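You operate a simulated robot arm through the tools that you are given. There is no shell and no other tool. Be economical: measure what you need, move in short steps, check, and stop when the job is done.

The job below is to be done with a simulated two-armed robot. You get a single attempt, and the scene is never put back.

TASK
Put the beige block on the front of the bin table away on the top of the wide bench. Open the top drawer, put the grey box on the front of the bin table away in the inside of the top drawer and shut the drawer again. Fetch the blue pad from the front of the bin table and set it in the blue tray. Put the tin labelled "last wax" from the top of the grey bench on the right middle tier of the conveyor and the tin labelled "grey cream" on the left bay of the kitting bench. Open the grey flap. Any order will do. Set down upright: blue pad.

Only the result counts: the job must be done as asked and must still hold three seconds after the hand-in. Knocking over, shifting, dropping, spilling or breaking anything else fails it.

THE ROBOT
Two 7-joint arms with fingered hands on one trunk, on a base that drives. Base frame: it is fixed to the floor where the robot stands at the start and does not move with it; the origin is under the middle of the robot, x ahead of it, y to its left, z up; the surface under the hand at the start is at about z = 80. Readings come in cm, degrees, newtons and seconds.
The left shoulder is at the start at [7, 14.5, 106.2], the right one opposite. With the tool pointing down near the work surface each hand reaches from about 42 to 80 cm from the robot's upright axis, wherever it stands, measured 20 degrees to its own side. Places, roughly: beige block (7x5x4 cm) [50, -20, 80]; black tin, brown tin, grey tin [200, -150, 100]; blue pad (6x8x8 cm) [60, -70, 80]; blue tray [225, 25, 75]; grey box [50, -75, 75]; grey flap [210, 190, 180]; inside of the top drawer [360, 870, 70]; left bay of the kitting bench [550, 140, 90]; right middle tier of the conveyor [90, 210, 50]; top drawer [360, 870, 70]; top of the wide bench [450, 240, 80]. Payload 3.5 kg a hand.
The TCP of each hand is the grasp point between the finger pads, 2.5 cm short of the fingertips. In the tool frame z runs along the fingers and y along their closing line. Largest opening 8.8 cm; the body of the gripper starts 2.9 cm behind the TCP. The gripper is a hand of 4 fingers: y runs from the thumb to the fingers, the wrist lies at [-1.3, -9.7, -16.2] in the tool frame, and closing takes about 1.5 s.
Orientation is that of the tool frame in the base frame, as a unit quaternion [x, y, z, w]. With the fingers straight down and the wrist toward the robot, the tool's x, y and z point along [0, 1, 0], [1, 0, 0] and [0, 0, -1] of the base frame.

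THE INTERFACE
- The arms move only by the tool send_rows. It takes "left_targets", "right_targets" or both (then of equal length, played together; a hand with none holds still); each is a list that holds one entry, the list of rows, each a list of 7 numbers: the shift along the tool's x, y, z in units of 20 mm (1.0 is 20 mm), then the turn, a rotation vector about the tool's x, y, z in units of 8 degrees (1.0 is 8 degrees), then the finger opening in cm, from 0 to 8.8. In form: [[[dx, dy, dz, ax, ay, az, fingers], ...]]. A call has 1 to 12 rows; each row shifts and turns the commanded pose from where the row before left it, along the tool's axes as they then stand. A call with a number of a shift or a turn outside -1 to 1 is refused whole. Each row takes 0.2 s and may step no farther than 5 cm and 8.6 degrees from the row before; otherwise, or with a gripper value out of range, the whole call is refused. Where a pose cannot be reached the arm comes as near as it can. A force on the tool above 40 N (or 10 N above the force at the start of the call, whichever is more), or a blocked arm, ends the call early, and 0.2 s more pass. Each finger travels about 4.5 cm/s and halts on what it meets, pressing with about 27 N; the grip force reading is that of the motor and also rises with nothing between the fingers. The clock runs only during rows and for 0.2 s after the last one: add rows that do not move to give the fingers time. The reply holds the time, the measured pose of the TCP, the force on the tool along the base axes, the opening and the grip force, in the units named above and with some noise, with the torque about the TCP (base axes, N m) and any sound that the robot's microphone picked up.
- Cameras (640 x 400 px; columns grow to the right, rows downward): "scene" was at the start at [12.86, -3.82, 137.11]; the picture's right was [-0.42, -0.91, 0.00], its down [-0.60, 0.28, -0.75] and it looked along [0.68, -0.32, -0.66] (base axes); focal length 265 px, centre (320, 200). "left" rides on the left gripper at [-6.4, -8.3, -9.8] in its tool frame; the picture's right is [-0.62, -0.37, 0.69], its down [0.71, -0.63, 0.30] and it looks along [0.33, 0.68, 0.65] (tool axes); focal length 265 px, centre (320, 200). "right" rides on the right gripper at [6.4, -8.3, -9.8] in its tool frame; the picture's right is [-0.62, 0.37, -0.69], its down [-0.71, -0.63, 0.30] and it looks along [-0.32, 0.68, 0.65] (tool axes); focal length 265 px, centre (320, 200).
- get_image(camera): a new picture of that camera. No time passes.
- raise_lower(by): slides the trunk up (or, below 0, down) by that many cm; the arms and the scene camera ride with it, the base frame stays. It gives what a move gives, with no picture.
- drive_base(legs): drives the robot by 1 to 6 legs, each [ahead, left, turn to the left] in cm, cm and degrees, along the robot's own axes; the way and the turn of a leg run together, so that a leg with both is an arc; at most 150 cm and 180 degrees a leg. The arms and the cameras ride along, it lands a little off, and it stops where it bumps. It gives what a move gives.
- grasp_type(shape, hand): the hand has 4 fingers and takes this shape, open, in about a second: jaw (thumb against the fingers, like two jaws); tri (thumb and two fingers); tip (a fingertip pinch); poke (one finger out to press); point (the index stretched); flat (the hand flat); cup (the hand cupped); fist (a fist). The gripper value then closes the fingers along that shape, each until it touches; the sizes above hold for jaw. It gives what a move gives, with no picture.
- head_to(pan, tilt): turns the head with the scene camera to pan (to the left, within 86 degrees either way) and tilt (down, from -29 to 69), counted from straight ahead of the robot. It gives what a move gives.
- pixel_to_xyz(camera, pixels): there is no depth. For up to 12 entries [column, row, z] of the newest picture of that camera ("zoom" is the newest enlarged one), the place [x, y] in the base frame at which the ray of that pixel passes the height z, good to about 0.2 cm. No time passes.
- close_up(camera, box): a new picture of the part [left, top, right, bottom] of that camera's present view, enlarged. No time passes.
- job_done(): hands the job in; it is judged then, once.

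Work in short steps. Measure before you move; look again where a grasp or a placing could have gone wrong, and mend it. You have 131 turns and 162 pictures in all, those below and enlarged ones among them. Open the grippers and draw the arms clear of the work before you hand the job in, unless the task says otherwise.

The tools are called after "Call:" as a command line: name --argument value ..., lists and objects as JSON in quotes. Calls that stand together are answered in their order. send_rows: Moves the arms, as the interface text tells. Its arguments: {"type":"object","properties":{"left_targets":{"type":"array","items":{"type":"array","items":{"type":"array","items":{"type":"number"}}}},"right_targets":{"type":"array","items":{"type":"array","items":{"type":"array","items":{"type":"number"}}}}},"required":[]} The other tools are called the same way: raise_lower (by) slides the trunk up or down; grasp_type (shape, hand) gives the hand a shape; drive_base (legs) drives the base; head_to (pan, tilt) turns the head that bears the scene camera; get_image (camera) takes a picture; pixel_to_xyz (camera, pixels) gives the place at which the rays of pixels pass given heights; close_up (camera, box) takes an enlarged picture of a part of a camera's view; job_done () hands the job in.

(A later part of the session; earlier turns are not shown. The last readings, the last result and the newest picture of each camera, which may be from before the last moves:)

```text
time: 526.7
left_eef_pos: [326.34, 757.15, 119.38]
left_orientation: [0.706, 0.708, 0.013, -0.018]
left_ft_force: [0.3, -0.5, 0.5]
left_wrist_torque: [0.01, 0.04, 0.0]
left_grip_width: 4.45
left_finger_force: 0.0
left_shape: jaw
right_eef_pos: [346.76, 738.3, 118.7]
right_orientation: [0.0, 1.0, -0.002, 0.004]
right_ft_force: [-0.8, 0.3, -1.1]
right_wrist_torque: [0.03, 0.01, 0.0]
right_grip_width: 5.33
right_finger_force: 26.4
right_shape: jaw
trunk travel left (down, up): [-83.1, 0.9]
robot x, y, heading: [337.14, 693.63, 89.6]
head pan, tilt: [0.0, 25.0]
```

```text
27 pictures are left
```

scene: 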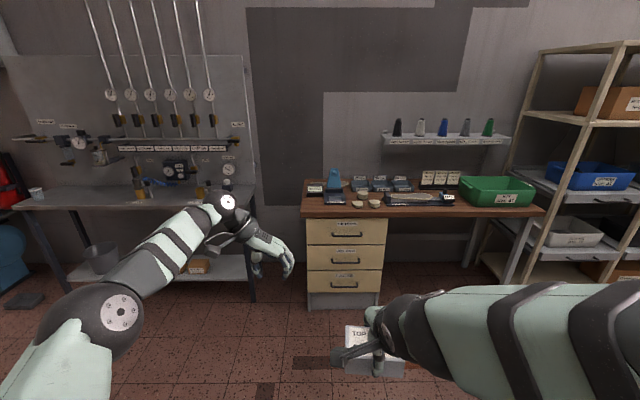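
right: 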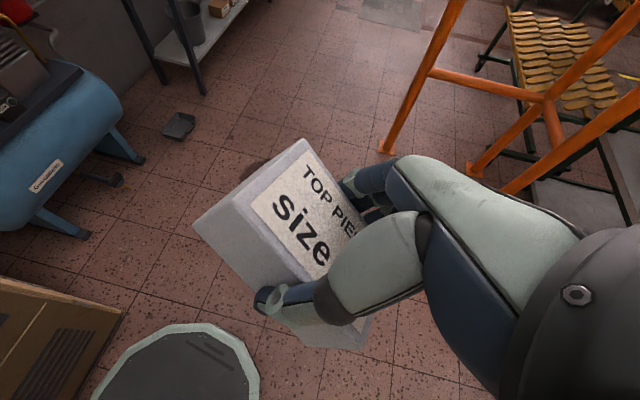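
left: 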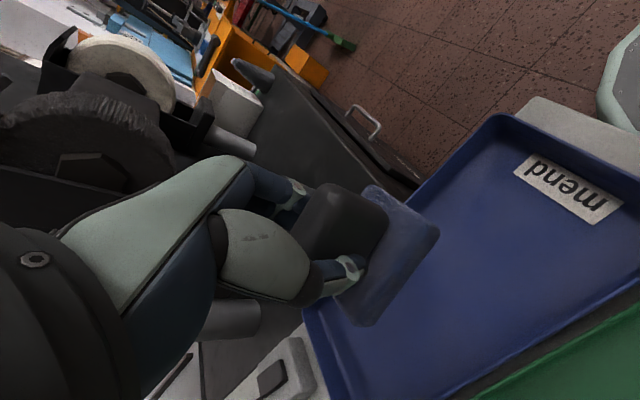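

The top drawer's handle is at (347,234), about (354,842,68). I turn the left hand to point forward (fingers closing vertically), lift the right hand out of the way, and lower the trunk to handle height.

Call:
send_rows --left_targets '[[[0, 0, 0, -0.577, 0.577, -0.577, 6], [0, 0, 0, -0.577, 0.577, -0.577, 6], [0, 0, 0, -0.577, 0.577, -0.577, 6], [0, 0, 0, -0.577, 0.577, -0.577, 6], [0, 0, 0, -0.577, 0.577, -0.577, 6], [0, 0, 0, -0.577, 0.577, -0.577, 6], [0, 0, 0, -0.577, 0.577, -0.577, 6], [0, 0, 0, -0.577, 0.577, -0.577, 6], [0, 0, 0, -0.577, 0.577, -0.577, 6], [0, 0, 0, -0.577, 0.577, -0.577, 6], [0, 0, 0, -0.577, 0.577, -0.577, 6], [0, 0, 0, -0.577, 0.577, -0.577, 6]]]' --right_targets '[[[0, 0, -1, 0, 0, 0, 0], [0, 0, -1, 0, 0, 0, 0], [0, 0, -1, 0, 0, 0, 0], [0, 0, -1, 0, 0, 0, 0], [0, 0, -1, 0, 0, 0, 0], [0, 0, -1, 0, 0, 0, 0], [0, 0, -1, 0, 0, 0, 0], [0, 0, -1, 0, 0, 0, 0], [0, 0, -1, 0, 0, 0, 0], [0, 0, -1, 0, 0, 0, 0], [0, 0, -1, 0, 0, 0, 0], [0, 0, -1, 0, 0, 0, 0]]]'

Call:
send_rows --left_targets '[[[0, 0, 0, -0.577, 0.577, -0.577, 6], [0, 0, 0, -0.577, 0.577, -0.577, 6], [0, 0, 0, -0.577, 0.577, -0.577, 6]]]' --right_targets '[[[-0.5, 0, -1, 0, 0, 0, 0], [-0.5, 0, -1, 0, 0, 0, 0], [-0.5, 0, -1, 0, 0, 0, 0]]]'

Call:
raise_lower --by -40

Call:
get_image --camera "scene"

```text
time: 529.3
left_eef_pos: [326.3, 757.24, 119.39]
left_orientation: [0.17, 0.763, 0.623, -0.006]
left_ft_force: [0.9, -0.1, 0.1]
left_wrist_torque: [-0.04, 0.02, -0.03]
left_grip_width: 5.97
left_finger_force: 0.1
left_shape: jaw
right_eef_pos: [346.45, 738.58, 142.61]
right_orientation: [0.0, 1.0, -0.003, 0.003]
right_ft_force: [-0.2, 0.4, -1.9]
right_wrist_torque: [-0.03, 0.0, 0.01]
right_grip_width: 5.34
right_finger_force: 26.5
right_shape: jaw
trunk travel left (down, up): [-83.1, 0.9]
robot x, y, heading: [337.19, 693.45, 89.5]
head pan, tilt: [0.0, 25.0]
```

```text
time: 530.1
left_eef_pos: [326.37, 757.3, 119.39]
left_orientation: [0.002, 0.691, 0.723, -0.004]
left_ft_force: [-0.2, -0.7, 0.4]
left_wrist_torque: [0.01, 0.01, -0.02]
left_grip_width: 5.95
left_finger_force: 0.2
left_shape: jaw
right_eef_pos: [349.72, 738.54, 148.71]
right_orientation: [0.0, 1.0, -0.002, 0.002]
right_ft_force: [0.1, -0.8, -2.3]
right_wrist_torque: [0.03, 0.0, -0.01]
right_grip_width: 5.33
right_finger_force: 26.5
right_shape: jaw
trunk travel left (down, up): [-83.1, 0.9]
robot x, y, heading: [337.09, 693.55, 89.7]
head pan, tilt: [0.0, 25.0]
```

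```text
time: 534.0
left_eef_pos: [326.33, 757.25, 79.45]
left_orientation: [0.002, 0.692, 0.722, -0.003]
left_ft_force: [-0.3, -0.6, 0.5]
left_wrist_torque: [0.0, 0.05, 0.07]
left_grip_width: 5.97
left_finger_force: 0.0
left_shape: jaw
right_eef_pos: [349.59, 738.37, 108.67]
right_orientation: [0.0, 1.0, -0.002, 0.003]
right_ft_force: [0.3, 1.2, -2.5]
right_wrist_torque: [0.04, -0.01, 0.0]
right_grip_width: 5.3
right_finger_force: 26.8
right_shape: jaw
trunk travel left (down, up): [-43.1, 40.9]
robot x, y, heading: [337.08, 693.73, 89.8]
head pan, tilt: [0.0, 25.0]
```

```text
26 pictures are left
```

scene: 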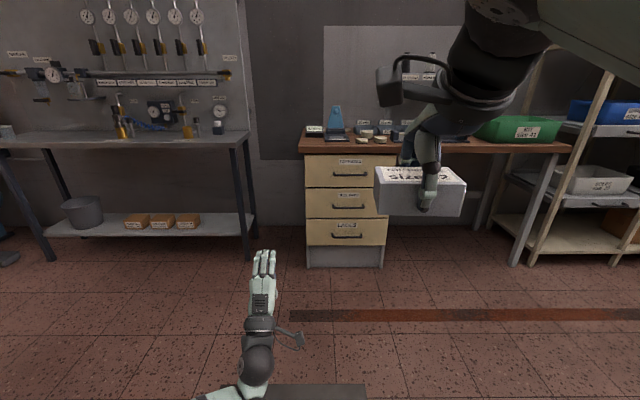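

Triangulated: handle centre ≈ (354.5,846,67.4). I drive to bring the left hand 8 cm in front of it, lower 12 cm and look.

Call:
drive_base --legs '[[80, -28, 0]]'

Call:
raise_lower --by -12

Call:
get_image --camera "left"

Call:
head_to --pan 5 --tilt 35

Call:
get_image --camera "scene"

```text
time: 538.4
left_eef_pos: [352.02, 835.37, 79.43]
left_orientation: [-0.003, 0.692, 0.722, -0.009]
left_ft_force: [0.4, 0.5, -0.4]
left_wrist_torque: [0.02, 0.02, -0.01]
left_grip_width: 5.98
left_finger_force: 0.1
left_shape: jaw
right_eef_pos: [375.64, 817.08, 108.75]
right_orientation: [-0.009, 1.0, -0.001, 0.002]
right_ft_force: [0.1, 0.6, -1.4]
right_wrist_torque: [-0.05, 0.01, 0.03]
right_grip_width: 5.35
right_finger_force: 27.2
right_shape: jaw
trunk travel left (down, up): [-43.1, 40.9]
robot x, y, heading: [364.05, 772.09, 90.5]
head pan, tilt: [0.0, 25.0]
```

```text
time: 539.9
left_eef_pos: [352.08, 835.49, 67.37]
left_orientation: [-0.004, 0.692, 0.722, -0.009]
left_ft_force: [0.1, 0.2, -0.2]
left_wrist_torque: [-0.01, 0.0, 0.0]
left_grip_width: 5.99
left_finger_force: 0.1
left_shape: jaw
right_eef_pos: [375.57, 816.99, 96.81]
right_orientation: [-0.008, 1.0, -0.002, 0.004]
right_ft_force: [-0.3, 0.6, -1.9]
right_wrist_torque: [0.0, 0.01, 0.01]
right_grip_width: 5.34
right_finger_force: 26.8
right_shape: jaw
trunk travel left (down, up): [-31.1, 52.9]
robot x, y, heading: [363.89, 771.93, 90.9]
head pan, tilt: [0.0, 25.0]
```

```text
25 pictures are left
```

left: 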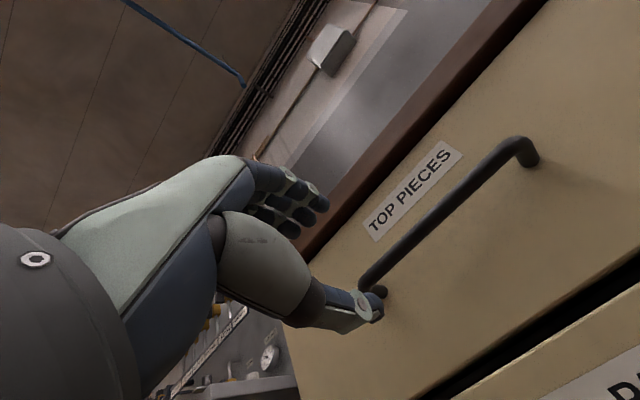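

```text
time: 540.6
left_eef_pos: [352.02, 835.42, 67.4]
left_orientation: [-0.004, 0.692, 0.722, -0.009]
left_ft_force: [-0.2, -0.7, 0.3]
left_wrist_torque: [0.0, 0.04, -0.03]
left_grip_width: 5.97
left_finger_force: 0.0
left_shape: jaw
right_eef_pos: [375.69, 817.12, 96.75]
right_orientation: [-0.008, 1.0, -0.001, 0.003]
right_ft_force: [-0.3, -0.4, -2.2]
right_wrist_torque: [0.0, 0.01, 0.03]
right_grip_width: 5.34
right_finger_force: 26.9
right_shape: jaw
trunk travel left (down, up): [-31.1, 52.9]
robot x, y, heading: [364.36, 772.43, 90.7]
head pan, tilt: [5.0, 35.0]
```

```text
24 pictures are left
```

scene: 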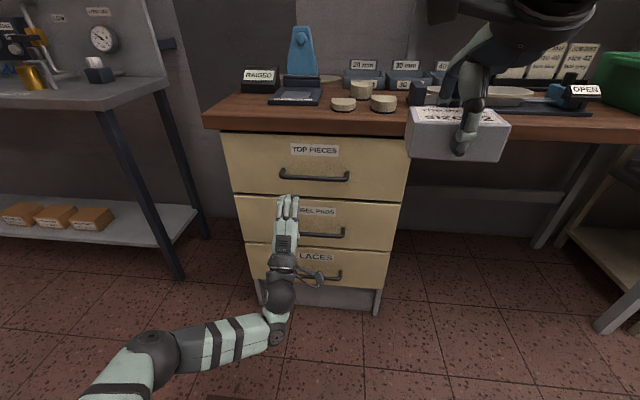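

The drawer reads TOP PIECES. I compute the handle's height with the left camera (bar from (368,285) to (530,150)).

Call:
pixel_to_xyz --camera "left" --pixels '[[447, 218, 66], [447, 218, 67], [447, 218, 68], [447, 218, 69], [447, 218, 70], [372, 282, 67], [372, 282, 68], [372, 282, 69], [520, 152, 67], [520, 152, 68], [520, 152, 69]]'

Call:
pixel_to_xyz --camera "scene" --pixels '[[314, 177, 66], [314, 177, 67], [314, 177, 68], [314, 177, 69], [314, 177, 70], [282, 172, 68], [348, 176, 68], [222, 134, 75], [240, 193, 62]]'

```text
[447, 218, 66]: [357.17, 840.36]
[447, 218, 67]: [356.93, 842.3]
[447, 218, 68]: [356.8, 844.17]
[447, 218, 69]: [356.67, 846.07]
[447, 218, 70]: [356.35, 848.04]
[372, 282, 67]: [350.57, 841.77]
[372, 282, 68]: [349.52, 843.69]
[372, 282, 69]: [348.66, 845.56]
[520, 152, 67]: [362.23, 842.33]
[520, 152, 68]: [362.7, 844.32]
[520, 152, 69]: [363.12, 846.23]
```

```text
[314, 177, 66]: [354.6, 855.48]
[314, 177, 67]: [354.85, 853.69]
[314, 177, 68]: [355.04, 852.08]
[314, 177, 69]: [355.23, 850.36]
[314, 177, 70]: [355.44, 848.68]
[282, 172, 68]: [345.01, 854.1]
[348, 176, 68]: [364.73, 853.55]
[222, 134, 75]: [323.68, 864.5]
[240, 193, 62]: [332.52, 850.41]
```

Cross-check puts the bar at ≈ (356,848,70). I align, advance, and close on the bar.

Call:
send_rows --left_targets '[[[-0.98, 0.55, 0, 0, 0, 0, 6], [-0.98, 0.5, 0, 0, 0, 0, 6], [0, 0, 0.95, 0, 0, 0, 6], [0, 0, 0.95, 0, 0, 0, 6], [0, 0, 0.95, 0, 0, 0, 6], [0, 0, 0.95, 0, 0, 0, 6], [0, 0, 0.95, 0, 0, 0, 6], [0, 0, 0.9, 0, 0, 0, 6], [0, 0, 0, 0, 0, 0, 3], [0, 0, 0, 0, 0, 0, 0], [0, 0, 0, 0, 0, 0, 0], [0, 0, 0, 0, 0, 0, 0]]]'

Call:
get_image --camera "left"

```text
time: 543.2
left_eef_pos: [355.79, 846.82, 69.92]
left_orientation: [-0.004, 0.691, 0.722, -0.009]
left_ft_force: [1.0, 4.8, 1.0]
left_wrist_torque: [-0.01, 0.07, -0.04]
left_grip_width: 0.2
left_finger_force: 23.0
left_shape: jaw
right_eef_pos: [375.72, 816.98, 96.65]
right_orientation: [-0.009, 1.0, -0.002, 0.003]
right_ft_force: [-0.1, 0.1, -1.7]
right_wrist_torque: [0.02, -0.03, 0.0]
right_grip_width: 5.33
right_finger_force: 27.5
right_shape: jaw
trunk travel left (down, up): [-31.1, 52.9]
robot x, y, heading: [364.04, 772.21, 90.8]
head pan, tilt: [5.0, 35.0]
```

```text
23 pictures are left
```

left: 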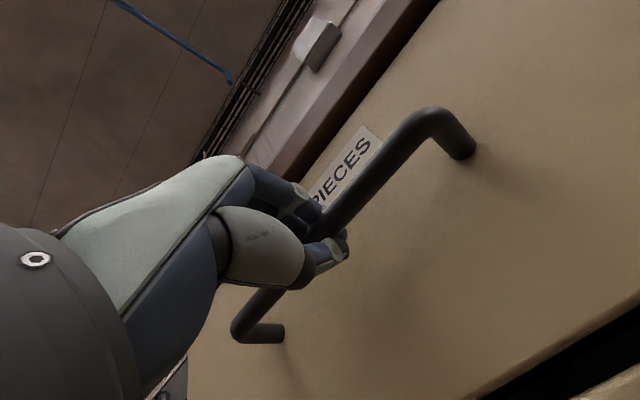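

The fingers have closed behind the bar, enclosing it. I pull by reversing 28 cm.

Call:
drive_base --legs '[[-28, 0, 0]]'

Call:
get_image --camera "scene"

```text
time: 545.2
left_eef_pos: [355.98, 817.87, 69.95]
left_orientation: [-0.005, 0.692, 0.722, -0.01]
left_ft_force: [-4.2, 1.4, -3.3]
left_wrist_torque: [-0.05, 0.0, -0.01]
left_grip_width: 0.32
left_finger_force: 27.1
left_shape: jaw
right_eef_pos: [375.93, 788.21, 96.68]
right_orientation: [-0.009, 1.0, -0.001, 0.003]
right_ft_force: [-0.3, -0.3, 0.1]
right_wrist_torque: [-0.03, 0.0, 0.03]
right_grip_width: 5.33
right_finger_force: 27.2
right_shape: jaw
trunk travel left (down, up): [-31.1, 52.9]
robot x, y, heading: [364.36, 743.59, 90.7]
head pan, tilt: [5.0, 35.0]
```

```text
22 pictures are left
```

scene: 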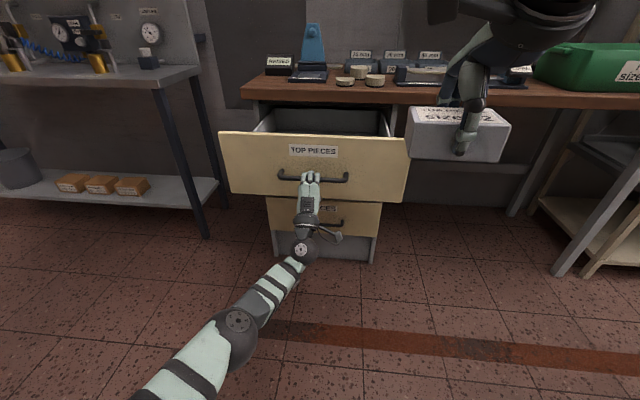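

The drawer is open 28 cm. I release the handle, draw the left hand back and aside, raise the trunk 30 cm, drive in, and bring the box over the open drawer.

Call:
send_rows --left_targets '[[[0, 0, 0, 0, 0, 0, 4], [0, 0, 0, 0, 0, 0, 7], [0, 0, 0, 0, 0, 0, 7], [0, 0, -1, 0, 0, 0, 7], [0, 0, -1, 0, 0, 0, 7], [0, 0, -1, 0, 0, 0, 7], [0, 0, -1, 0, 0, 0, 7], [1, 0, -0.8, 0, 0, 0, 7], [1, 0, -0.8, 0, 0, 0, 7], [1, 0, -0.8, 0, 0, 0, 7], [1, 0, -0.8, 0, 0, 0, 7], [1, 0, -0.8, 0, 0, 0, 7]]]'

Call:
raise_lower --by 30

Call:
drive_base --legs '[[29, 14, 0]]'

Call:
send_rows --right_targets '[[[0.17, 0.71, 1, 0, 0, 0, 0], [0.17, 0.71, 1, 0, 0, 0, 0], [0.17, 0.71, 1, 0, 0, 0, 0], [0.17, 0.71, 1, 0, 0, 0, 0], [0.17, 0.71, 1, 0, 0, 0, 0], [0.17, 0.71, 1, 0, 0, 0, 0], [0.17, 0.71, 1, 0, 0, 0, 0], [0.17, 0.71, 1, 0, 0, 0, 0], [0.17, 0.71, 1, 0, 0, 0, 0], [0.17, 0.71, 1, 0, 0, 0, 0], [0.17, 0.71, 1, 0, 0, 0, 0], [0.17, 0.71, 1, 0, 0, 0, 0]]]'

Call:
get_image --camera "right"

Call:
head_to --pan 0 --tilt 50

Call:
get_image --camera "scene"

```text
time: 547.8
left_eef_pos: [346.44, 801.33, 69.44]
left_orientation: [-0.004, 0.691, 0.723, -0.009]
left_ft_force: [-0.9, 0.4, -0.1]
left_wrist_torque: [0.02, -0.01, -0.01]
left_grip_width: 6.97
left_finger_force: 0.0
left_shape: jaw
right_eef_pos: [375.89, 788.15, 96.77]
right_orientation: [-0.01, 1.0, -0.002, 0.003]
right_ft_force: [0.0, 0.7, -0.8]
right_wrist_torque: [-0.04, 0.02, 0.01]
right_grip_width: 5.32
right_finger_force: 27.4
right_shape: jaw
trunk travel left (down, up): [-31.1, 52.9]
robot x, y, heading: [364.47, 743.53, 90.9]
head pan, tilt: [5.0, 35.0]
```

```text
time: 550.8
left_eef_pos: [346.27, 801.47, 99.19]
left_orientation: [-0.004, 0.691, 0.723, -0.009]
left_ft_force: [-0.6, 0.6, -0.2]
left_wrist_torque: [-0.02, 0.0, -0.02]
left_grip_width: 6.96
left_finger_force: 0.1
left_shape: jaw
right_eef_pos: [376.11, 788.18, 126.65]
right_orientation: [-0.009, 1.0, -0.001, 0.003]
right_ft_force: [-0.5, -0.1, -1.8]
right_wrist_torque: [0.01, 0.01, 0.0]
right_grip_width: 5.33
right_finger_force: 26.6
right_shape: jaw
trunk travel left (down, up): [-61.1, 22.9]
robot x, y, heading: [364.77, 743.42, 90.7]
head pan, tilt: [5.0, 35.0]
```

```text
time: 552.9
left_eef_pos: [332.23, 829.95, 99.37]
left_orientation: [-0.005, 0.692, 0.722, -0.01]
left_ft_force: [-0.8, 0.0, 0.1]
left_wrist_torque: [0.0, 0.01, 0.01]
left_grip_width: 6.97
left_finger_force: 0.1
left_shape: jaw
right_eef_pos: [361.88, 816.62, 126.74]
right_orientation: [-0.009, 1.0, -0.002, 0.003]
right_ft_force: [-1.0, -0.8, -1.8]
right_wrist_torque: [-0.01, 0.02, -0.03]
right_grip_width: 5.32
right_finger_force: 27.3
right_shape: jaw
trunk travel left (down, up): [-61.1, 22.9]
robot x, y, heading: [350.18, 771.72, 90.6]
head pan, tilt: [5.0, 35.0]
```

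```text
time: 555.5
left_eef_pos: [332.36, 829.97, 99.17]
left_orientation: [-0.005, 0.692, 0.722, -0.01]
left_ft_force: [-0.2, -0.6, -0.3]
left_wrist_torque: [0.02, 0.03, 0.03]
left_grip_width: 6.98
left_finger_force: 0.0
left_shape: jaw
right_eef_pos: [357.28, 833.78, 102.68]
right_orientation: [-0.01, 1.0, -0.001, 0.003]
right_ft_force: [0.0, 0.5, -1.0]
right_wrist_torque: [-0.02, 0.02, -0.03]
right_grip_width: 5.32
right_finger_force: 26.8
right_shape: jaw
trunk travel left (down, up): [-61.1, 22.9]
robot x, y, heading: [350.3, 771.75, 90.8]
head pan, tilt: [5.0, 35.0]
```

```text
21 pictures are left
```

right: 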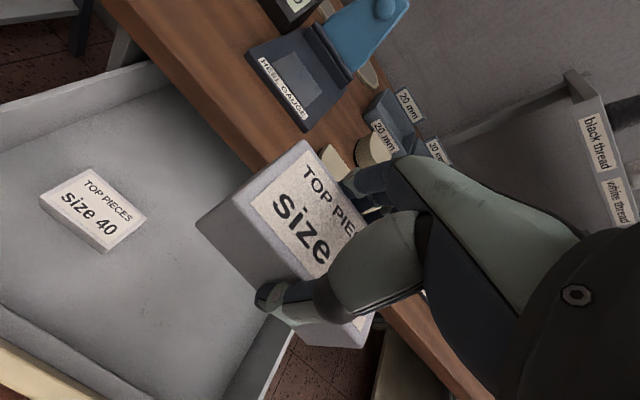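

```text
time: 556.3
left_eef_pos: [332.32, 829.98, 99.34]
left_orientation: [-0.005, 0.691, 0.723, -0.01]
left_ft_force: [-0.6, -0.4, 0.7]
left_wrist_torque: [-0.01, -0.01, 0.01]
left_grip_width: 6.96
left_finger_force: 0.1
left_shape: jaw
right_eef_pos: [357.38, 833.62, 102.67]
right_orientation: [-0.009, 1.0, -0.002, 0.002]
right_ft_force: [-0.5, 0.6, -1.7]
right_wrist_torque: [-0.03, 0.0, -0.06]
right_grip_width: 5.34
right_finger_force: 27.1
right_shape: jaw
trunk travel left (down, up): [-61.1, 22.9]
robot x, y, heading: [350.36, 771.5, 90.7]
head pan, tilt: [0.0, 50.0]
```

```text
20 pictures are left
```

scene: 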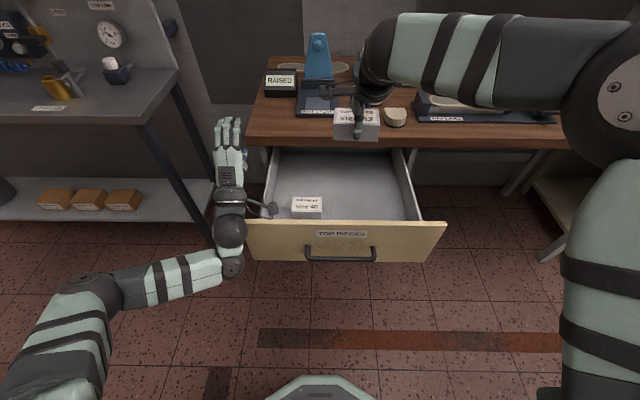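

Another box ("size 40") lies in the drawer's left part. I measure the free space on the right.

Call:
pixel_to_xyz --camera "scene" --pixels '[[345, 223, 76], [322, 217, 64], [292, 215, 64], [415, 217, 66], [345, 143, 79], [400, 160, 68], [360, 200, 64]]'

Call:
pixel_to_xyz --camera "right" --pixels '[[40, 200, 68], [146, 215, 68], [105, 250, 64], [225, 390, 68], [295, 325, 72], [130, 80, 72], [0, 370, 76]]'

```text
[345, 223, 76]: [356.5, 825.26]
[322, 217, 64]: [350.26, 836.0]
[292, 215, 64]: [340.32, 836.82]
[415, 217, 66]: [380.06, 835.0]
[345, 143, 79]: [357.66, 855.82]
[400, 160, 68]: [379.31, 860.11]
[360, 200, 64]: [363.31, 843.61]
```

```text
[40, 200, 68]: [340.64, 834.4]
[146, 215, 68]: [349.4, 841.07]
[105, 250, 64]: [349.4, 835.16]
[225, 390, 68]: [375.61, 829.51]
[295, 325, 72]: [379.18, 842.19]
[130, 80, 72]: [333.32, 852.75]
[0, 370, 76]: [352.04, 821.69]
```

Free spot ≈ (365,837). I move there and lower to contact.

Call:
send_rows --right_targets '[[[-0.96, 0.48, 0, 0, 0, 0, 0], [-0.96, 0.48, 0, 0, 0, 0, 0], [-0.96, 0.48, 0, 0, 0, 0, 0], [-0.96, 0.48, 0, 0, 0, 0, 0], [0, 0, 1, 0, 0, 0, 0], [0, 0, 1, 0, 0, 0, 0], [0, 0, 1, 0, 0, 0, 0], [0, 0, 1, 0, 0, 0, 0], [0, 0, 1, 0, 0, 0, 0], [0, 0, 1, 0, 0, 0, 0], [0, 0, 1, 0, 0, 0, 0], [0, 0, 1, 0, 0, 0, 0]]]'

Call:
send_rows --right_targets '[[[0, 0, 1, 0, 0, 0, 0], [0, 0, 1, 0, 0, 0, 0], [0, 0, 1, 0, 0, 0, 0], [0, 0, 1, 0, 0, 0, 0], [0, 0, 0.8, 0, 0, 0, 0], [0, 0, 0.3, 0, 0, 0, 0], [0, 0, 0.3, 0, 0, 0, 0], [0, 0, 0.3, 0, 0, 0, 0], [0, 0, 0.3, 0, 0, 0, 0], [0, 0, 0.3, 0, 0, 0, 0], [0, 0, 0.3, 0, 0, 0, 0], [0, 0, 0.3, 0, 0, 0, 0]]]'

Call:
get_image --camera "right"

```text
time: 558.9
left_eef_pos: [332.31, 830.05, 99.33]
left_orientation: [-0.005, 0.692, 0.722, -0.01]
left_ft_force: [0.3, -0.2, 0.2]
left_wrist_torque: [-0.01, 0.0, -0.01]
left_grip_width: 6.97
left_finger_force: 0.1
left_shape: jaw
right_eef_pos: [365.12, 837.58, 86.61]
right_orientation: [-0.009, 1.0, -0.002, 0.003]
right_ft_force: [1.1, -0.1, -1.4]
right_wrist_torque: [-0.04, 0.02, 0.04]
right_grip_width: 5.34
right_finger_force: 27.3
right_shape: jaw
trunk travel left (down, up): [-61.1, 22.9]
robot x, y, heading: [350.3, 771.51, 90.8]
head pan, tilt: [0.0, 50.0]
```

```text
time: 561.5
left_eef_pos: [332.33, 829.99, 99.24]
left_orientation: [-0.005, 0.691, 0.723, -0.01]
left_ft_force: [-0.8, -0.8, 1.5]
left_wrist_torque: [0.01, 0.01, 0.0]
left_grip_width: 6.99
left_finger_force: 0.0
left_shape: jaw
right_eef_pos: [365.2, 837.51, 72.89]
right_orientation: [-0.01, 1.0, -0.002, 0.003]
right_ft_force: [-0.7, 0.4, -1.8]
right_wrist_torque: [-0.04, 0.0, -0.01]
right_grip_width: 5.31
right_finger_force: 26.8
right_shape: jaw
trunk travel left (down, up): [-61.1, 22.9]
robot x, y, heading: [350.23, 771.51, 90.6]
head pan, tilt: [0.0, 50.0]
```

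```text
19 pictures are left
```

right: 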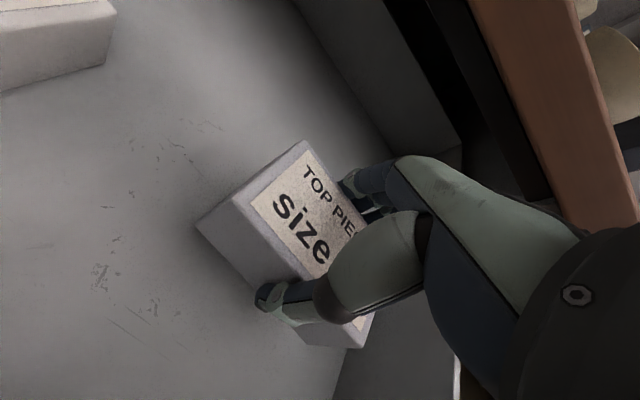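

Inside the drawer, no contact yet at z 72.9. I continue down to contact, then release and rise.

Call:
send_rows --right_targets '[[[0, 0, 0.4, 0, 0, 0, 0], [0, 0, 0.4, 0, 0, 0, 0], [0, 0, 0.3, 0, 0, 0, 0], [0, 0, 0.3, 0, 0, 0, 0], [0, 0, 0.3, 0, 0, 0, 0], [0, 0, 0.3, 0, 0, 0, 0], [0, 0, 0.3, 0, 0, 0, 0], [0, 0, 0.3, 0, 0, 0, 0], [0, 0, 0.3, 0, 0, 0, 0], [0, 0, 0.3, 0, 0, 0, 0], [0, 0, 0.3, 0, 0, 0, 0], [0, 0, 0.3, 0, 0, 0, 0]]]'

Call:
send_rows --right_targets '[[[0, 0, -0.05, 0, 0, 0, 5.8], [0, 0, 0, 0, 0, 0, 7], [0, 0, 0, 0, 0, 0, 8], [0, 0, 0, 0, 0, 0, 8], [0, 0, -0.5, 0, 0, 0, 8], [0, 0, -1, 0, 0, 0, 8], [0, 0, -1, 0, 0, 0, 8], [0, 0, -1, 0, 0, 0, 8], [0, 0, -1, 0, 0, 0, 8], [0, 0, -1, 0, 0, 0, 8], [0, 0, -1, 0, 0, 0, 8], [0, 0, -1, 0, 0, 0, 8]]]'

Call:
send_rows --right_targets '[[[0, 0, -1, 0, 0, 0, 8], [0, 0, -1, 0, 0, 0, 8], [0, 0, -1, 0, 0, 0, 8], [0, 0, -1, 0, 0, 0, 8], [0, 0, -1, 0, 0, 0, 8], [0, 0, -1, 0, 0, 0, 8], [0, 0, -1, 0, 0, 0, 8], [0, -1, -1, 0, 0, 0, 8], [0, -1, -1, 0, 0, 0, 8], [0, -1, -1, 0, 0, 0, 8]]]'

Call:
get_image --camera "scene"

```text
time: 563.7
left_eef_pos: [332.41, 829.75, 99.38]
left_orientation: [-0.005, 0.691, 0.723, -0.009]
left_ft_force: [0.2, -0.2, -0.5]
left_wrist_torque: [0.01, 0.01, 0.0]
left_grip_width: 6.97
left_finger_force: 0.0
left_shape: jaw
right_eef_pos: [365.24, 838.24, 68.01]
right_orientation: [-0.009, 1.0, 0.014, 0.002]
right_ft_force: [0.8, -0.2, 21.4]
right_wrist_torque: [-0.3, 0.04, -0.03]
right_grip_width: 5.33
right_finger_force: 26.8
right_shape: jaw
trunk travel left (down, up): [-61.1, 22.9]
robot x, y, heading: [350.3, 771.75, 90.7]
head pan, tilt: [0.0, 50.0]
stopped in row 10 (right hand): the force on the tool passed its limit at 48 N (the readings are from after the stop); the commanded pose is now the measured one
```

```text
time: 566.3
left_eef_pos: [332.28, 830.04, 99.39]
left_orientation: [-0.005, 0.692, 0.722, -0.01]
left_ft_force: [-0.7, 1.1, 0.4]
left_wrist_torque: [-0.02, -0.03, 0.01]
left_grip_width: 6.96
left_finger_force: 0.0
left_shape: jaw
right_eef_pos: [365.3, 837.66, 82.42]
right_orientation: [-0.009, 1.0, 0.007, 0.002]
right_ft_force: [-0.1, 0.3, -0.5]
right_wrist_torque: [-0.01, 0.0, -0.02]
right_grip_width: 8.0
right_finger_force: 0.1
right_shape: jaw
trunk travel left (down, up): [-61.1, 22.9]
robot x, y, heading: [350.21, 772.02, 90.9]
head pan, tilt: [0.0, 50.0]
```

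```text
time: 568.5
left_eef_pos: [332.35, 829.87, 99.45]
left_orientation: [-0.005, 0.69, 0.723, -0.01]
left_ft_force: [0.3, -0.2, 0.0]
left_wrist_torque: [-0.02, 0.01, -0.01]
left_grip_width: 6.96
left_finger_force: 0.1
left_shape: jaw
right_eef_pos: [365.14, 831.15, 102.5]
right_orientation: [-0.008, 1.0, 0.008, 0.002]
right_ft_force: [0.3, -0.2, 0.5]
right_wrist_torque: [-0.03, 0.01, -0.02]
right_grip_width: 7.99
right_finger_force: 0.1
right_shape: jaw
trunk travel left (down, up): [-61.1, 22.9]
robot x, y, heading: [350.12, 771.96, 91.2]
head pan, tilt: [0.0, 50.0]
```

```text
18 pictures are left
```

scene: 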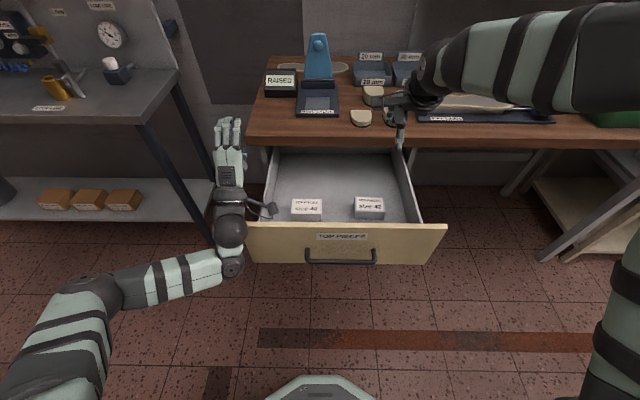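

The box lies flat in the drawer. To shut it: back off, centre the left hand (closed, pointing forward) on the drawer front, lift the right hand, lower the trunk, and drive forward to push.

Call:
drive_base --legs '[[-40, -24, 0]]'

Call:
send_rows --left_targets '[[[0, 0, 0, 0, 0, 0, 3], [0, 0, 0, 0, 0, 0, 0], [0, 0, 0, 0, 0, 0, 0], [0, 0, 0, 0, 0, 0, 0], [0, 0, 0, 0, 0, 0, 0], [0, 0, 0, 0, 0, 0, 0], [0, 0, 0, 0, 0, 0, 0], [0, 0, 0, 0, 0, 0, 0], [0, 0, 0, 0, 0, 0, 0], [0, 0, 0, 0, 0, 0, 0], [0, 0, 0, 0, 0, 0, 0], [0, 0, 0, 0, 0, 0, 0]]]' --right_targets '[[[0, 0, -1, 0, 0, 0, 5], [0, 0, -1, 0, 0, 0, 3], [0, 0, -1, 0, 0, 0, 3], [0, 0, -1, 0, 0, 0, 3], [0, 0, -1, 0, 0, 0, 3], [0, 0, -1, 0, 0, 0, 3], [0, 0, -1, 0, 0, 0, 3], [0, 0, -1, 0, 0, 0, 3], [0, 0, -1, 0, 0, 0, 3], [0, 0, -1, 0, 0, 0, 3], [0, -1, -1, 0, 0, 0, 3], [0, -1, -1, 0, 0, 0, 3]]]'

Call:
raise_lower --by -29

Call:
drive_base --legs '[[45, 0, 0]]'

Call:
get_image --camera "scene"

```text
time: 571.2
left_eef_pos: [356.53, 791.27, 99.28]
left_orientation: [-0.005, 0.691, 0.723, -0.011]
left_ft_force: [-0.7, -0.2, -0.5]
left_wrist_torque: [0.03, -0.03, 0.01]
left_grip_width: 6.95
left_finger_force: 0.1
left_shape: jaw
right_eef_pos: [389.32, 792.55, 102.51]
right_orientation: [-0.01, 1.0, 0.008, 0.002]
right_ft_force: [-0.3, 0.1, 0.1]
right_wrist_torque: [0.02, -0.01, 0.0]
right_grip_width: 8.0
right_finger_force: 0.1
right_shape: jaw
trunk travel left (down, up): [-61.1, 22.9]
robot x, y, heading: [374.38, 732.51, 91.0]
head pan, tilt: [0.0, 50.0]
```

```text
time: 573.8
left_eef_pos: [356.46, 791.13, 99.3]
left_orientation: [-0.005, 0.691, 0.723, -0.01]
left_ft_force: [0.3, -0.6, -0.4]
left_wrist_torque: [0.02, 0.06, -0.03]
left_grip_width: 0.0
left_finger_force: 27.2
left_shape: jaw
right_eef_pos: [389.37, 788.28, 126.49]
right_orientation: [-0.009, 1.0, 0.009, 0.003]
right_ft_force: [-0.4, 0.0, -0.1]
right_wrist_torque: [0.0, -0.01, 0.02]
right_grip_width: 3.04
right_finger_force: 0.0
right_shape: jaw
trunk travel left (down, up): [-61.1, 22.9]
robot x, y, heading: [374.22, 732.84, 91.0]
head pan, tilt: [0.0, 50.0]
```

```text
time: 576.7
left_eef_pos: [356.5, 791.22, 70.24]
left_orientation: [-0.005, 0.691, 0.723, -0.01]
left_ft_force: [-0.2, 0.4, 0.6]
left_wrist_torque: [0.0, -0.02, -0.02]
left_grip_width: 0.0
left_finger_force: 26.9
left_shape: jaw
right_eef_pos: [389.43, 788.4, 97.42]
right_orientation: [-0.009, 1.0, 0.008, 0.003]
right_ft_force: [0.1, 0.1, -0.1]
right_wrist_torque: [0.01, 0.0, -0.02]
right_grip_width: 3.07
right_finger_force: 0.0
right_shape: jaw
trunk travel left (down, up): [-32.1, 51.9]
robot x, y, heading: [374.46, 732.8, 91.0]
head pan, tilt: [0.0, 50.0]
```

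```text
time: 579.4
left_eef_pos: [355.89, 835.72, 70.04]
left_orientation: [-0.004, 0.692, 0.721, -0.009]
left_ft_force: [0.0, -0.7, -0.4]
left_wrist_torque: [-0.01, 0.02, 0.05]
left_grip_width: 0.01
left_finger_force: 26.5
left_shape: jaw
right_eef_pos: [388.99, 833.03, 97.48]
right_orientation: [-0.009, 1.0, 0.008, 0.002]
right_ft_force: [-0.1, -0.2, 0.3]
right_wrist_torque: [0.06, -0.03, 0.01]
right_grip_width: 3.05
right_finger_force: 0.0
right_shape: jaw
trunk travel left (down, up): [-32.1, 51.9]
robot x, y, heading: [374.09, 777.39, 90.9]
head pan, tilt: [0.0, 50.0]
```

```text
17 pictures are left
```

scene: 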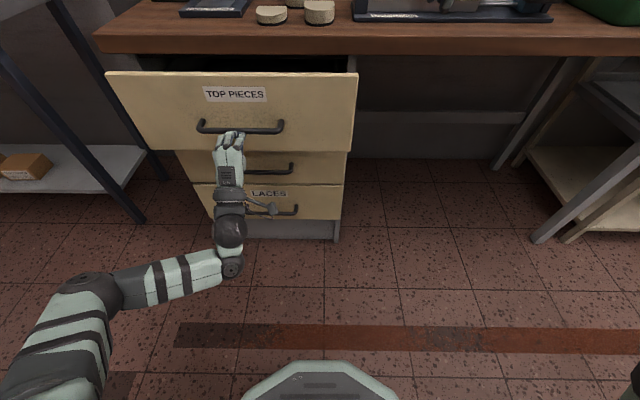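

The drawer is mostly closed. I draw the right hand back, then push the remaining distance.

Call:
send_rows --right_targets '[[[0, -1, -0.5, 0, 0, 0, 3], [0, -1, -0.5, 0, 0, 0, 3], [0, -1, -0.5, 0, 0, 0, 3], [0, -1, -0.5, 0, 0, 0, 3], [0, 0, -0.5, 0, 0, 0, 3]]]'

Call:
drive_base --legs '[[13, 0, 0]]'

Call:
get_image --camera "scene"

```text
time: 580.6
left_eef_pos: [355.94, 835.83, 70.21]
left_orientation: [-0.006, 0.691, 0.723, -0.011]
left_ft_force: [0.1, -0.1, -0.1]
left_wrist_torque: [0.01, 0.04, 0.0]
left_grip_width: 0.02
left_finger_force: 27.4
left_shape: jaw
right_eef_pos: [389.19, 824.94, 102.24]
right_orientation: [-0.01, 1.0, 0.007, 0.003]
right_ft_force: [-0.2, 1.0, 0.5]
right_wrist_torque: [0.03, 0.01, 0.01]
right_grip_width: 3.04
right_finger_force: 0.0
right_shape: jaw
trunk travel left (down, up): [-32.1, 51.9]
robot x, y, heading: [373.69, 777.54, 90.7]
head pan, tilt: [0.0, 50.0]
```

```text
time: 581.8
left_eef_pos: [355.85, 844.84, 70.94]
left_orientation: [-0.006, 0.681, 0.732, 0.0]
left_ft_force: [0.9, -7.2, 2.9]
left_wrist_torque: [-0.01, -0.02, 0.06]
left_grip_width: 0.0
left_finger_force: 26.7
left_shape: jaw
right_eef_pos: [389.06, 834.45, 102.19]
right_orientation: [-0.01, 1.0, 0.007, 0.003]
right_ft_force: [1.0, 0.0, 0.5]
right_wrist_torque: [-0.02, -0.02, -0.03]
right_grip_width: 3.03
right_finger_force: 0.0
right_shape: jaw
trunk travel left (down, up): [-32.1, 51.9]
robot x, y, heading: [373.82, 787.07, 90.8]
head pan, tilt: [0.0, 50.0]
stopped in leg 1: the force on the tool passed its limit at 79 N (the readings are from after the stop); the commanded pose is now the measured one
```

```text
16 pictures are left
```

scene: 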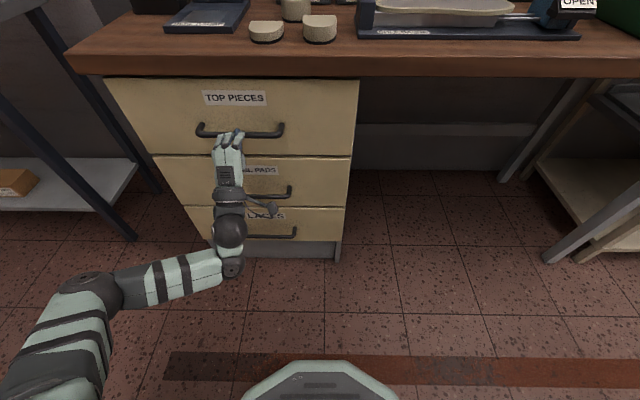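

The drawer is shut flush (79 N at full travel). Next the flap: back off, pitch the right hand to point forward, tuck the left, raise the trunk, and drive back to the flap facing it.

Call:
drive_base --legs '[[-60, 43, 0]]'

Call:
send_rows --left_targets '[[[0, 0, -1, 0, 0, 0, 0], [0, 0, -1, 0, 0, 0, 0], [0, 0, -1, 0, 0, 0, 0], [0, 0, -1, 0, 0, 0, 0], [0, 0, -1, 0, 0, 0, 0], [0, 0, -1, 0, 0, 0, 0], [0, 0, -1, 0, 0, 0, 0], [0, 0, -1, 0, 0, 0, 0], [0, 0, 0, 0, 0, 0, 0], [0, 0, 0, 0, 0, 0, 0], [0, 0, 0, 0, 0, 0, 0], [0, 0, 0, 0, 0, 0, 0]]]' --right_targets '[[[0, 0, 0, -1, 0, 0, 6], [0, 0, 0, -1, 0, 0, 6], [0, 0, 0, -1, 0, 0, 6], [0, 0, 0, -1, 0, 0, 6], [0, 0, 0, -1, 0, 0, 6], [0, 0, 0, -1, 0, 0, 6], [0, 0, 0, -1, 0, 0, 6], [0, 0, 0, -1, 0, 0, 6], [0, 0, 0, -1, 0, 0, 6], [0, 0, 0, -1, 0, 0, 6], [0, 0, 0, -1, 0, 0, 6], [0, 0, 0, -0.4, 0, 0, 6]]]'

Call:
raise_lower --by 40

Call:
raise_lower --by 11.5

Call:
drive_base --legs '[[-150, 0, 0], [-150, 0, 0], [-150, 0, 0], [-108, 0, 0], [0, 0, 89.2]]'

Call:
head_to --pan -5 --tilt 5

Call:
get_image --camera "scene"

```text
time: 585.8
left_eef_pos: [314.72, 785.6, 71.0]
left_orientation: [-0.002, 0.682, 0.732, 0.003]
left_ft_force: [-0.3, -0.3, -0.8]
left_wrist_torque: [-0.02, 0.0, 0.04]
left_grip_width: 0.0
left_finger_force: 27.3
left_shape: jaw
right_eef_pos: [347.75, 774.63, 102.36]
right_orientation: [-0.003, 1.0, 0.006, 0.003]
right_ft_force: [-1.1, 0.9, 0.2]
right_wrist_torque: [-0.02, 0.03, -0.01]
right_grip_width: 3.05
right_finger_force: 0.1
right_shape: jaw
trunk travel left (down, up): [-32.1, 51.9]
robot x, y, heading: [331.75, 727.53, 90.0]
head pan, tilt: [0.0, 50.0]
```

```text
time: 588.4
left_eef_pos: [312.91, 771.33, 68.55]
left_orientation: [-0.002, 0.682, 0.732, 0.004]
left_ft_force: [-0.1, 0.3, 1.0]
left_wrist_torque: [-0.02, 0.05, 0.0]
left_grip_width: 0.0
left_finger_force: 26.8
left_shape: jaw
left hand out of reach, approached as far as the arm can: row 6, 7, 8
right_eef_pos: [347.43, 774.92, 101.91]
right_orientation: [-0.011, 0.709, 0.705, 0.001]
right_ft_force: [0.6, 1.1, 0.1]
right_wrist_torque: [0.02, 0.0, 0.04]
right_grip_width: 5.98
right_finger_force: 0.0
right_shape: jaw
right hand out of reach, approached as far as the arm can: row 12
trunk travel left (down, up): [-32.1, 51.9]
robot x, y, heading: [332.03, 727.13, 89.9]
head pan, tilt: [0.0, 50.0]
```

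```text
time: 592.2
left_eef_pos: [312.77, 771.36, 108.6]
left_orientation: [-0.001, 0.682, 0.732, 0.005]
left_ft_force: [0.0, 0.1, 0.8]
left_wrist_torque: [-0.01, -0.01, 0.01]
left_grip_width: 0.0
left_finger_force: 27.8
left_shape: jaw
right_eef_pos: [347.42, 774.85, 142.04]
right_orientation: [-0.012, 0.709, 0.705, 0.0]
right_ft_force: [0.0, 0.1, 0.2]
right_wrist_torque: [0.01, 0.02, 0.04]
right_grip_width: 5.98
right_finger_force: 0.0
right_shape: jaw
trunk travel left (down, up): [-72.1, 11.9]
robot x, y, heading: [332.31, 727.27, 90.0]
head pan, tilt: [0.0, 50.0]
```

```text
time: 593.7
left_eef_pos: [312.74, 771.27, 120.01]
left_orientation: [-0.002, 0.681, 0.732, 0.004]
left_ft_force: [-0.9, 0.3, -0.4]
left_wrist_torque: [0.01, 0.01, 0.0]
left_grip_width: 0.0
left_finger_force: 26.9
left_shape: jaw
right_eef_pos: [347.41, 774.82, 153.62]
right_orientation: [-0.012, 0.709, 0.705, 0.0]
right_ft_force: [-0.5, -0.2, -1.0]
right_wrist_torque: [-0.01, 0.02, 0.01]
right_grip_width: 5.96
right_finger_force: 0.1
right_shape: jaw
trunk travel left (down, up): [-83.6, 0.4]
robot x, y, heading: [331.52, 727.33, 89.8]
head pan, tilt: [0.0, 50.0]
```

```text
time: 623.7
left_eef_pos: [281.94, 160.66, 120.11]
left_orientation: [-0.477, 0.487, 0.526, -0.508]
left_ft_force: [0.0, 1.1, 0.1]
left_wrist_torque: [-0.02, -0.02, 0.0]
left_grip_width: 0.0
left_finger_force: 27.1
left_shape: jaw
right_eef_pos: [279.16, 195.39, 153.51]
right_orientation: [0.504, -0.499, -0.504, 0.493]
right_ft_force: [-1.1, 0.0, 0.0]
right_wrist_torque: [-0.03, -0.04, -0.04]
right_grip_width: 5.96
right_finger_force: 0.0
right_shape: jaw
trunk travel left (down, up): [-83.6, 0.4]
robot x, y, heading: [326.15, 178.41, 178.6]
head pan, tilt: [0.0, 50.0]
```

```text
time: 624.8
left_eef_pos: [281.99, 160.63, 120.01]
left_orientation: [-0.477, 0.487, 0.526, -0.508]
left_ft_force: [0.1, -0.3, -0.4]
left_wrist_torque: [0.05, 0.02, -0.01]
left_grip_width: 0.0
left_finger_force: 27.7
left_shape: jaw
right_eef_pos: [279.25, 195.4, 153.45]
right_orientation: [-0.503, 0.499, 0.505, -0.492]
right_ft_force: [0.6, -0.1, 0.6]
right_wrist_torque: [0.02, 0.0, -0.01]
right_grip_width: 5.96
right_finger_force: 0.1
right_shape: jaw
trunk travel left (down, up): [-83.6, 0.4]
robot x, y, heading: [326.3, 179.14, 178.5]
head pan, tilt: [-5.0, 5.0]
```

```text
15 pictures are left
```

scene: 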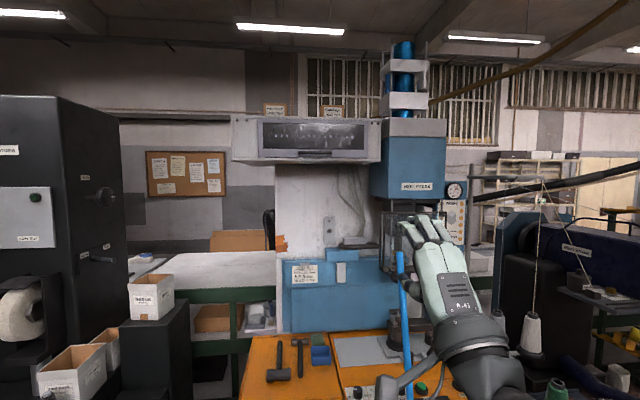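

I drive up to the flap (x ≈ 272, y ≈ 170), raise the right hand to handle height and look with the right camera.

Call:
drive_base --legs '[[53, 10.5, 1.5]]'

Call:
send_rows --right_targets '[[[0, 1, 0, 0, 0, 0, 6], [0, 1, 0, 0, 0, 0, 6], [0, 1, 0, 0, 0, 0, 6], [0, 1, 0, 0, 0, 0, 6], [0, 1, 0, 0, 0, 0, 6], [0, 1, 0, 0, 0, 0, 6]]]'

Call:
get_image --camera "right"

Call:
get_image --camera "scene"

```text
time: 627.9
left_eef_pos: [231.3, 149.92, 120.08]
left_orientation: [-0.481, 0.483, 0.522, -0.513]
left_ft_force: [0.2, 0.7, -0.8]
left_wrist_torque: [-0.02, -0.02, 0.04]
left_grip_width: 0.01
left_finger_force: 27.1
left_shape: jaw
right_eef_pos: [227.99, 184.64, 153.5]
right_orientation: [0.507, -0.495, -0.5, 0.497]
right_ft_force: [-0.3, 0.9, 0.1]
right_wrist_torque: [0.04, 0.0, 0.02]
right_grip_width: 5.97
right_finger_force: 0.1
right_shape: jaw
trunk travel left (down, up): [-83.6, 0.4]
robot x, y, heading: [275.04, 168.8, 179.9]
head pan, tilt: [-5.0, 5.0]
```

```text
time: 629.3
left_eef_pos: [231.11, 149.93, 120.01]
left_orientation: [-0.482, 0.482, 0.521, -0.514]
left_ft_force: [-0.2, 0.0, -0.4]
left_wrist_torque: [0.01, -0.02, -0.03]
left_grip_width: 0.01
left_finger_force: 27.1
left_shape: jaw
right_eef_pos: [227.78, 184.34, 165.41]
right_orientation: [0.508, -0.495, -0.5, 0.497]
right_ft_force: [0.5, -0.4, -0.1]
right_wrist_torque: [0.02, -0.03, -0.04]
right_grip_width: 5.97
right_finger_force: 0.1
right_shape: jaw
trunk travel left (down, up): [-83.6, 0.4]
robot x, y, heading: [274.9, 168.88, 179.7]
head pan, tilt: [-5.0, 5.0]
```

```text
14 pictures are left
```

right: 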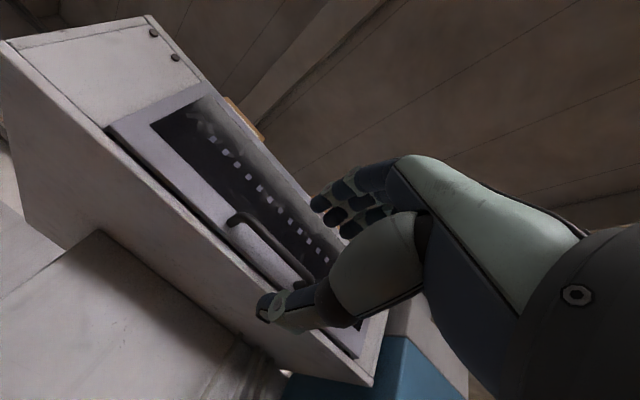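

```text
13 pictures are left
```

scene: 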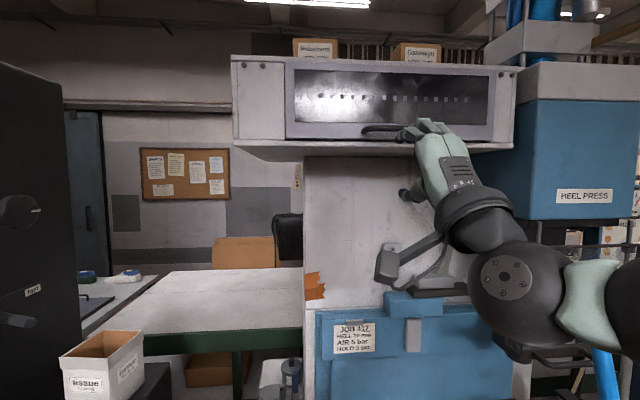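

The handle's bar shows at (235,222)–(303,280) in the right view and near (390,128) in the scene. I triangulate it.

Call:
pixel_to_xyz --camera "right" --pixels '[[235, 222, 165], [235, 222, 167], [235, 222, 169], [268, 250, 165], [268, 250, 167], [268, 250, 169], [300, 278, 167]]'

Call:
pixel_to_xyz --camera "scene" --pixels '[[364, 128, 165], [364, 128, 167], [364, 128, 169], [287, 139, 163], [287, 139, 165]]'

Call:
close_up --camera "scene" --box '[340, 90, 440, 160]'

```text
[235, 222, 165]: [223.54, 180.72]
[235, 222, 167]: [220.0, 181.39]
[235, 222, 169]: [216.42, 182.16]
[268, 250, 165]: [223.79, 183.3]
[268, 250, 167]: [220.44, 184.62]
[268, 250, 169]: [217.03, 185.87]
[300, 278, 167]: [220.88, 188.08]
```

```text
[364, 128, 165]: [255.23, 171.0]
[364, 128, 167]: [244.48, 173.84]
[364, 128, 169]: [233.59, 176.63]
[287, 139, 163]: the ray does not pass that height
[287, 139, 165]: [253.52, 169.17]
```

```text
5.71 times, centred on (390, 125) of scene
```

zoom: 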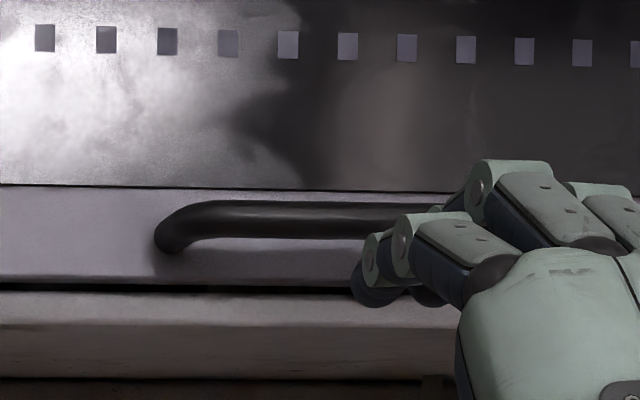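

The handle is at about x 208.5, y 184–196, z 173. I drive 5 cm closer, align the right hand (open 5 cm), advance onto the bar and check.

Call:
drive_base --legs '[[5, 0, 0]]'

Call:
send_rows --right_targets '[[[-0.59, 0.95, 0, 0, 0, 0, 5], [-0.59, 0.95, 0, 0, 0, 0, 5], [-0.59, 0.95, 0, 0, 0, 0, 5], [-0.59, 0.95, 0, 0, 0, 0, 5], [0, 0, 0.9, 0, 0, 0, 5], [0, 0, 0.9, 0, 0, 0, 5], [0, 0, 0.9, 0, 0, 0, 5], [0, 0, 0.9, 0, 0, 0, 5], [0, 0, 0.9, 0, 0, 0, 5]]]'

Call:
get_image --camera "right"

Call:
close_up --camera "scene" --box '[320, 70, 480, 170]'

```text
time: 630.2
left_eef_pos: [227.04, 149.92, 120.4]
left_orientation: [-0.48, 0.48, 0.524, -0.515]
left_ft_force: [1.3, 0.0, 0.8]
left_wrist_torque: [0.01, -0.04, 0.0]
left_grip_width: 0.0
left_finger_force: 26.7
left_shape: jaw
right_eef_pos: [224.18, 184.41, 165.86]
right_orientation: [0.507, -0.491, -0.502, 0.5]
right_ft_force: [0.6, 0.3, 0.5]
right_wrist_torque: [-0.01, -0.04, 0.01]
right_grip_width: 5.96
right_finger_force: 0.0
right_shape: jaw
trunk travel left (down, up): [-83.6, 0.4]
robot x, y, heading: [270.18, 168.87, 180.1]
head pan, tilt: [-5.0, 5.0]
```

```text
time: 632.2
left_eef_pos: [226.24, 149.98, 119.94]
left_orientation: [-0.482, 0.483, 0.522, -0.512]
left_ft_force: [0.0, -0.4, 0.3]
left_wrist_torque: [0.0, -0.01, -0.02]
left_grip_width: 0.03
left_finger_force: 27.0
left_shape: jaw
right_eef_pos: [213.57, 188.93, 173.25]
right_orientation: [0.509, -0.494, -0.5, 0.498]
right_ft_force: [0.1, -0.1, 0.2]
right_wrist_torque: [0.01, 0.0, 0.01]
right_grip_width: 5.04
right_finger_force: 0.0
right_shape: jaw
trunk travel left (down, up): [-83.6, 0.4]
robot x, y, heading: [269.93, 169.03, 180.1]
head pan, tilt: [-5.0, 5.0]
```

```text
11 pictures are left
```

right: 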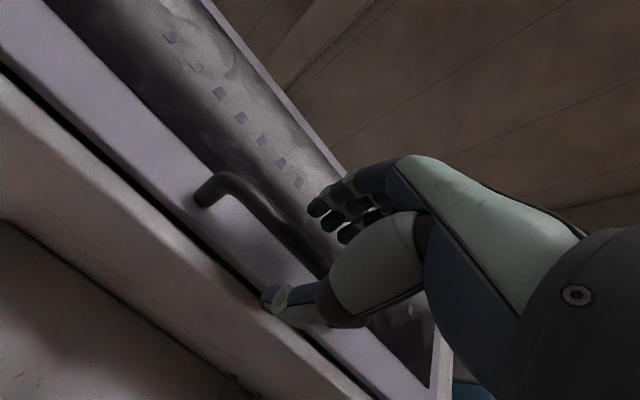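

```text
4.00 times, centred on (400, 120) of scene
```

zoom: 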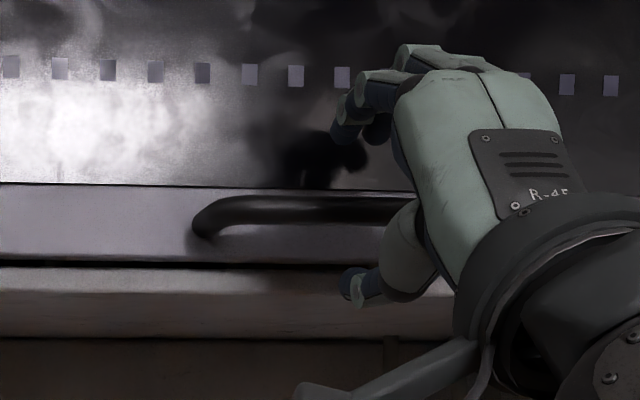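

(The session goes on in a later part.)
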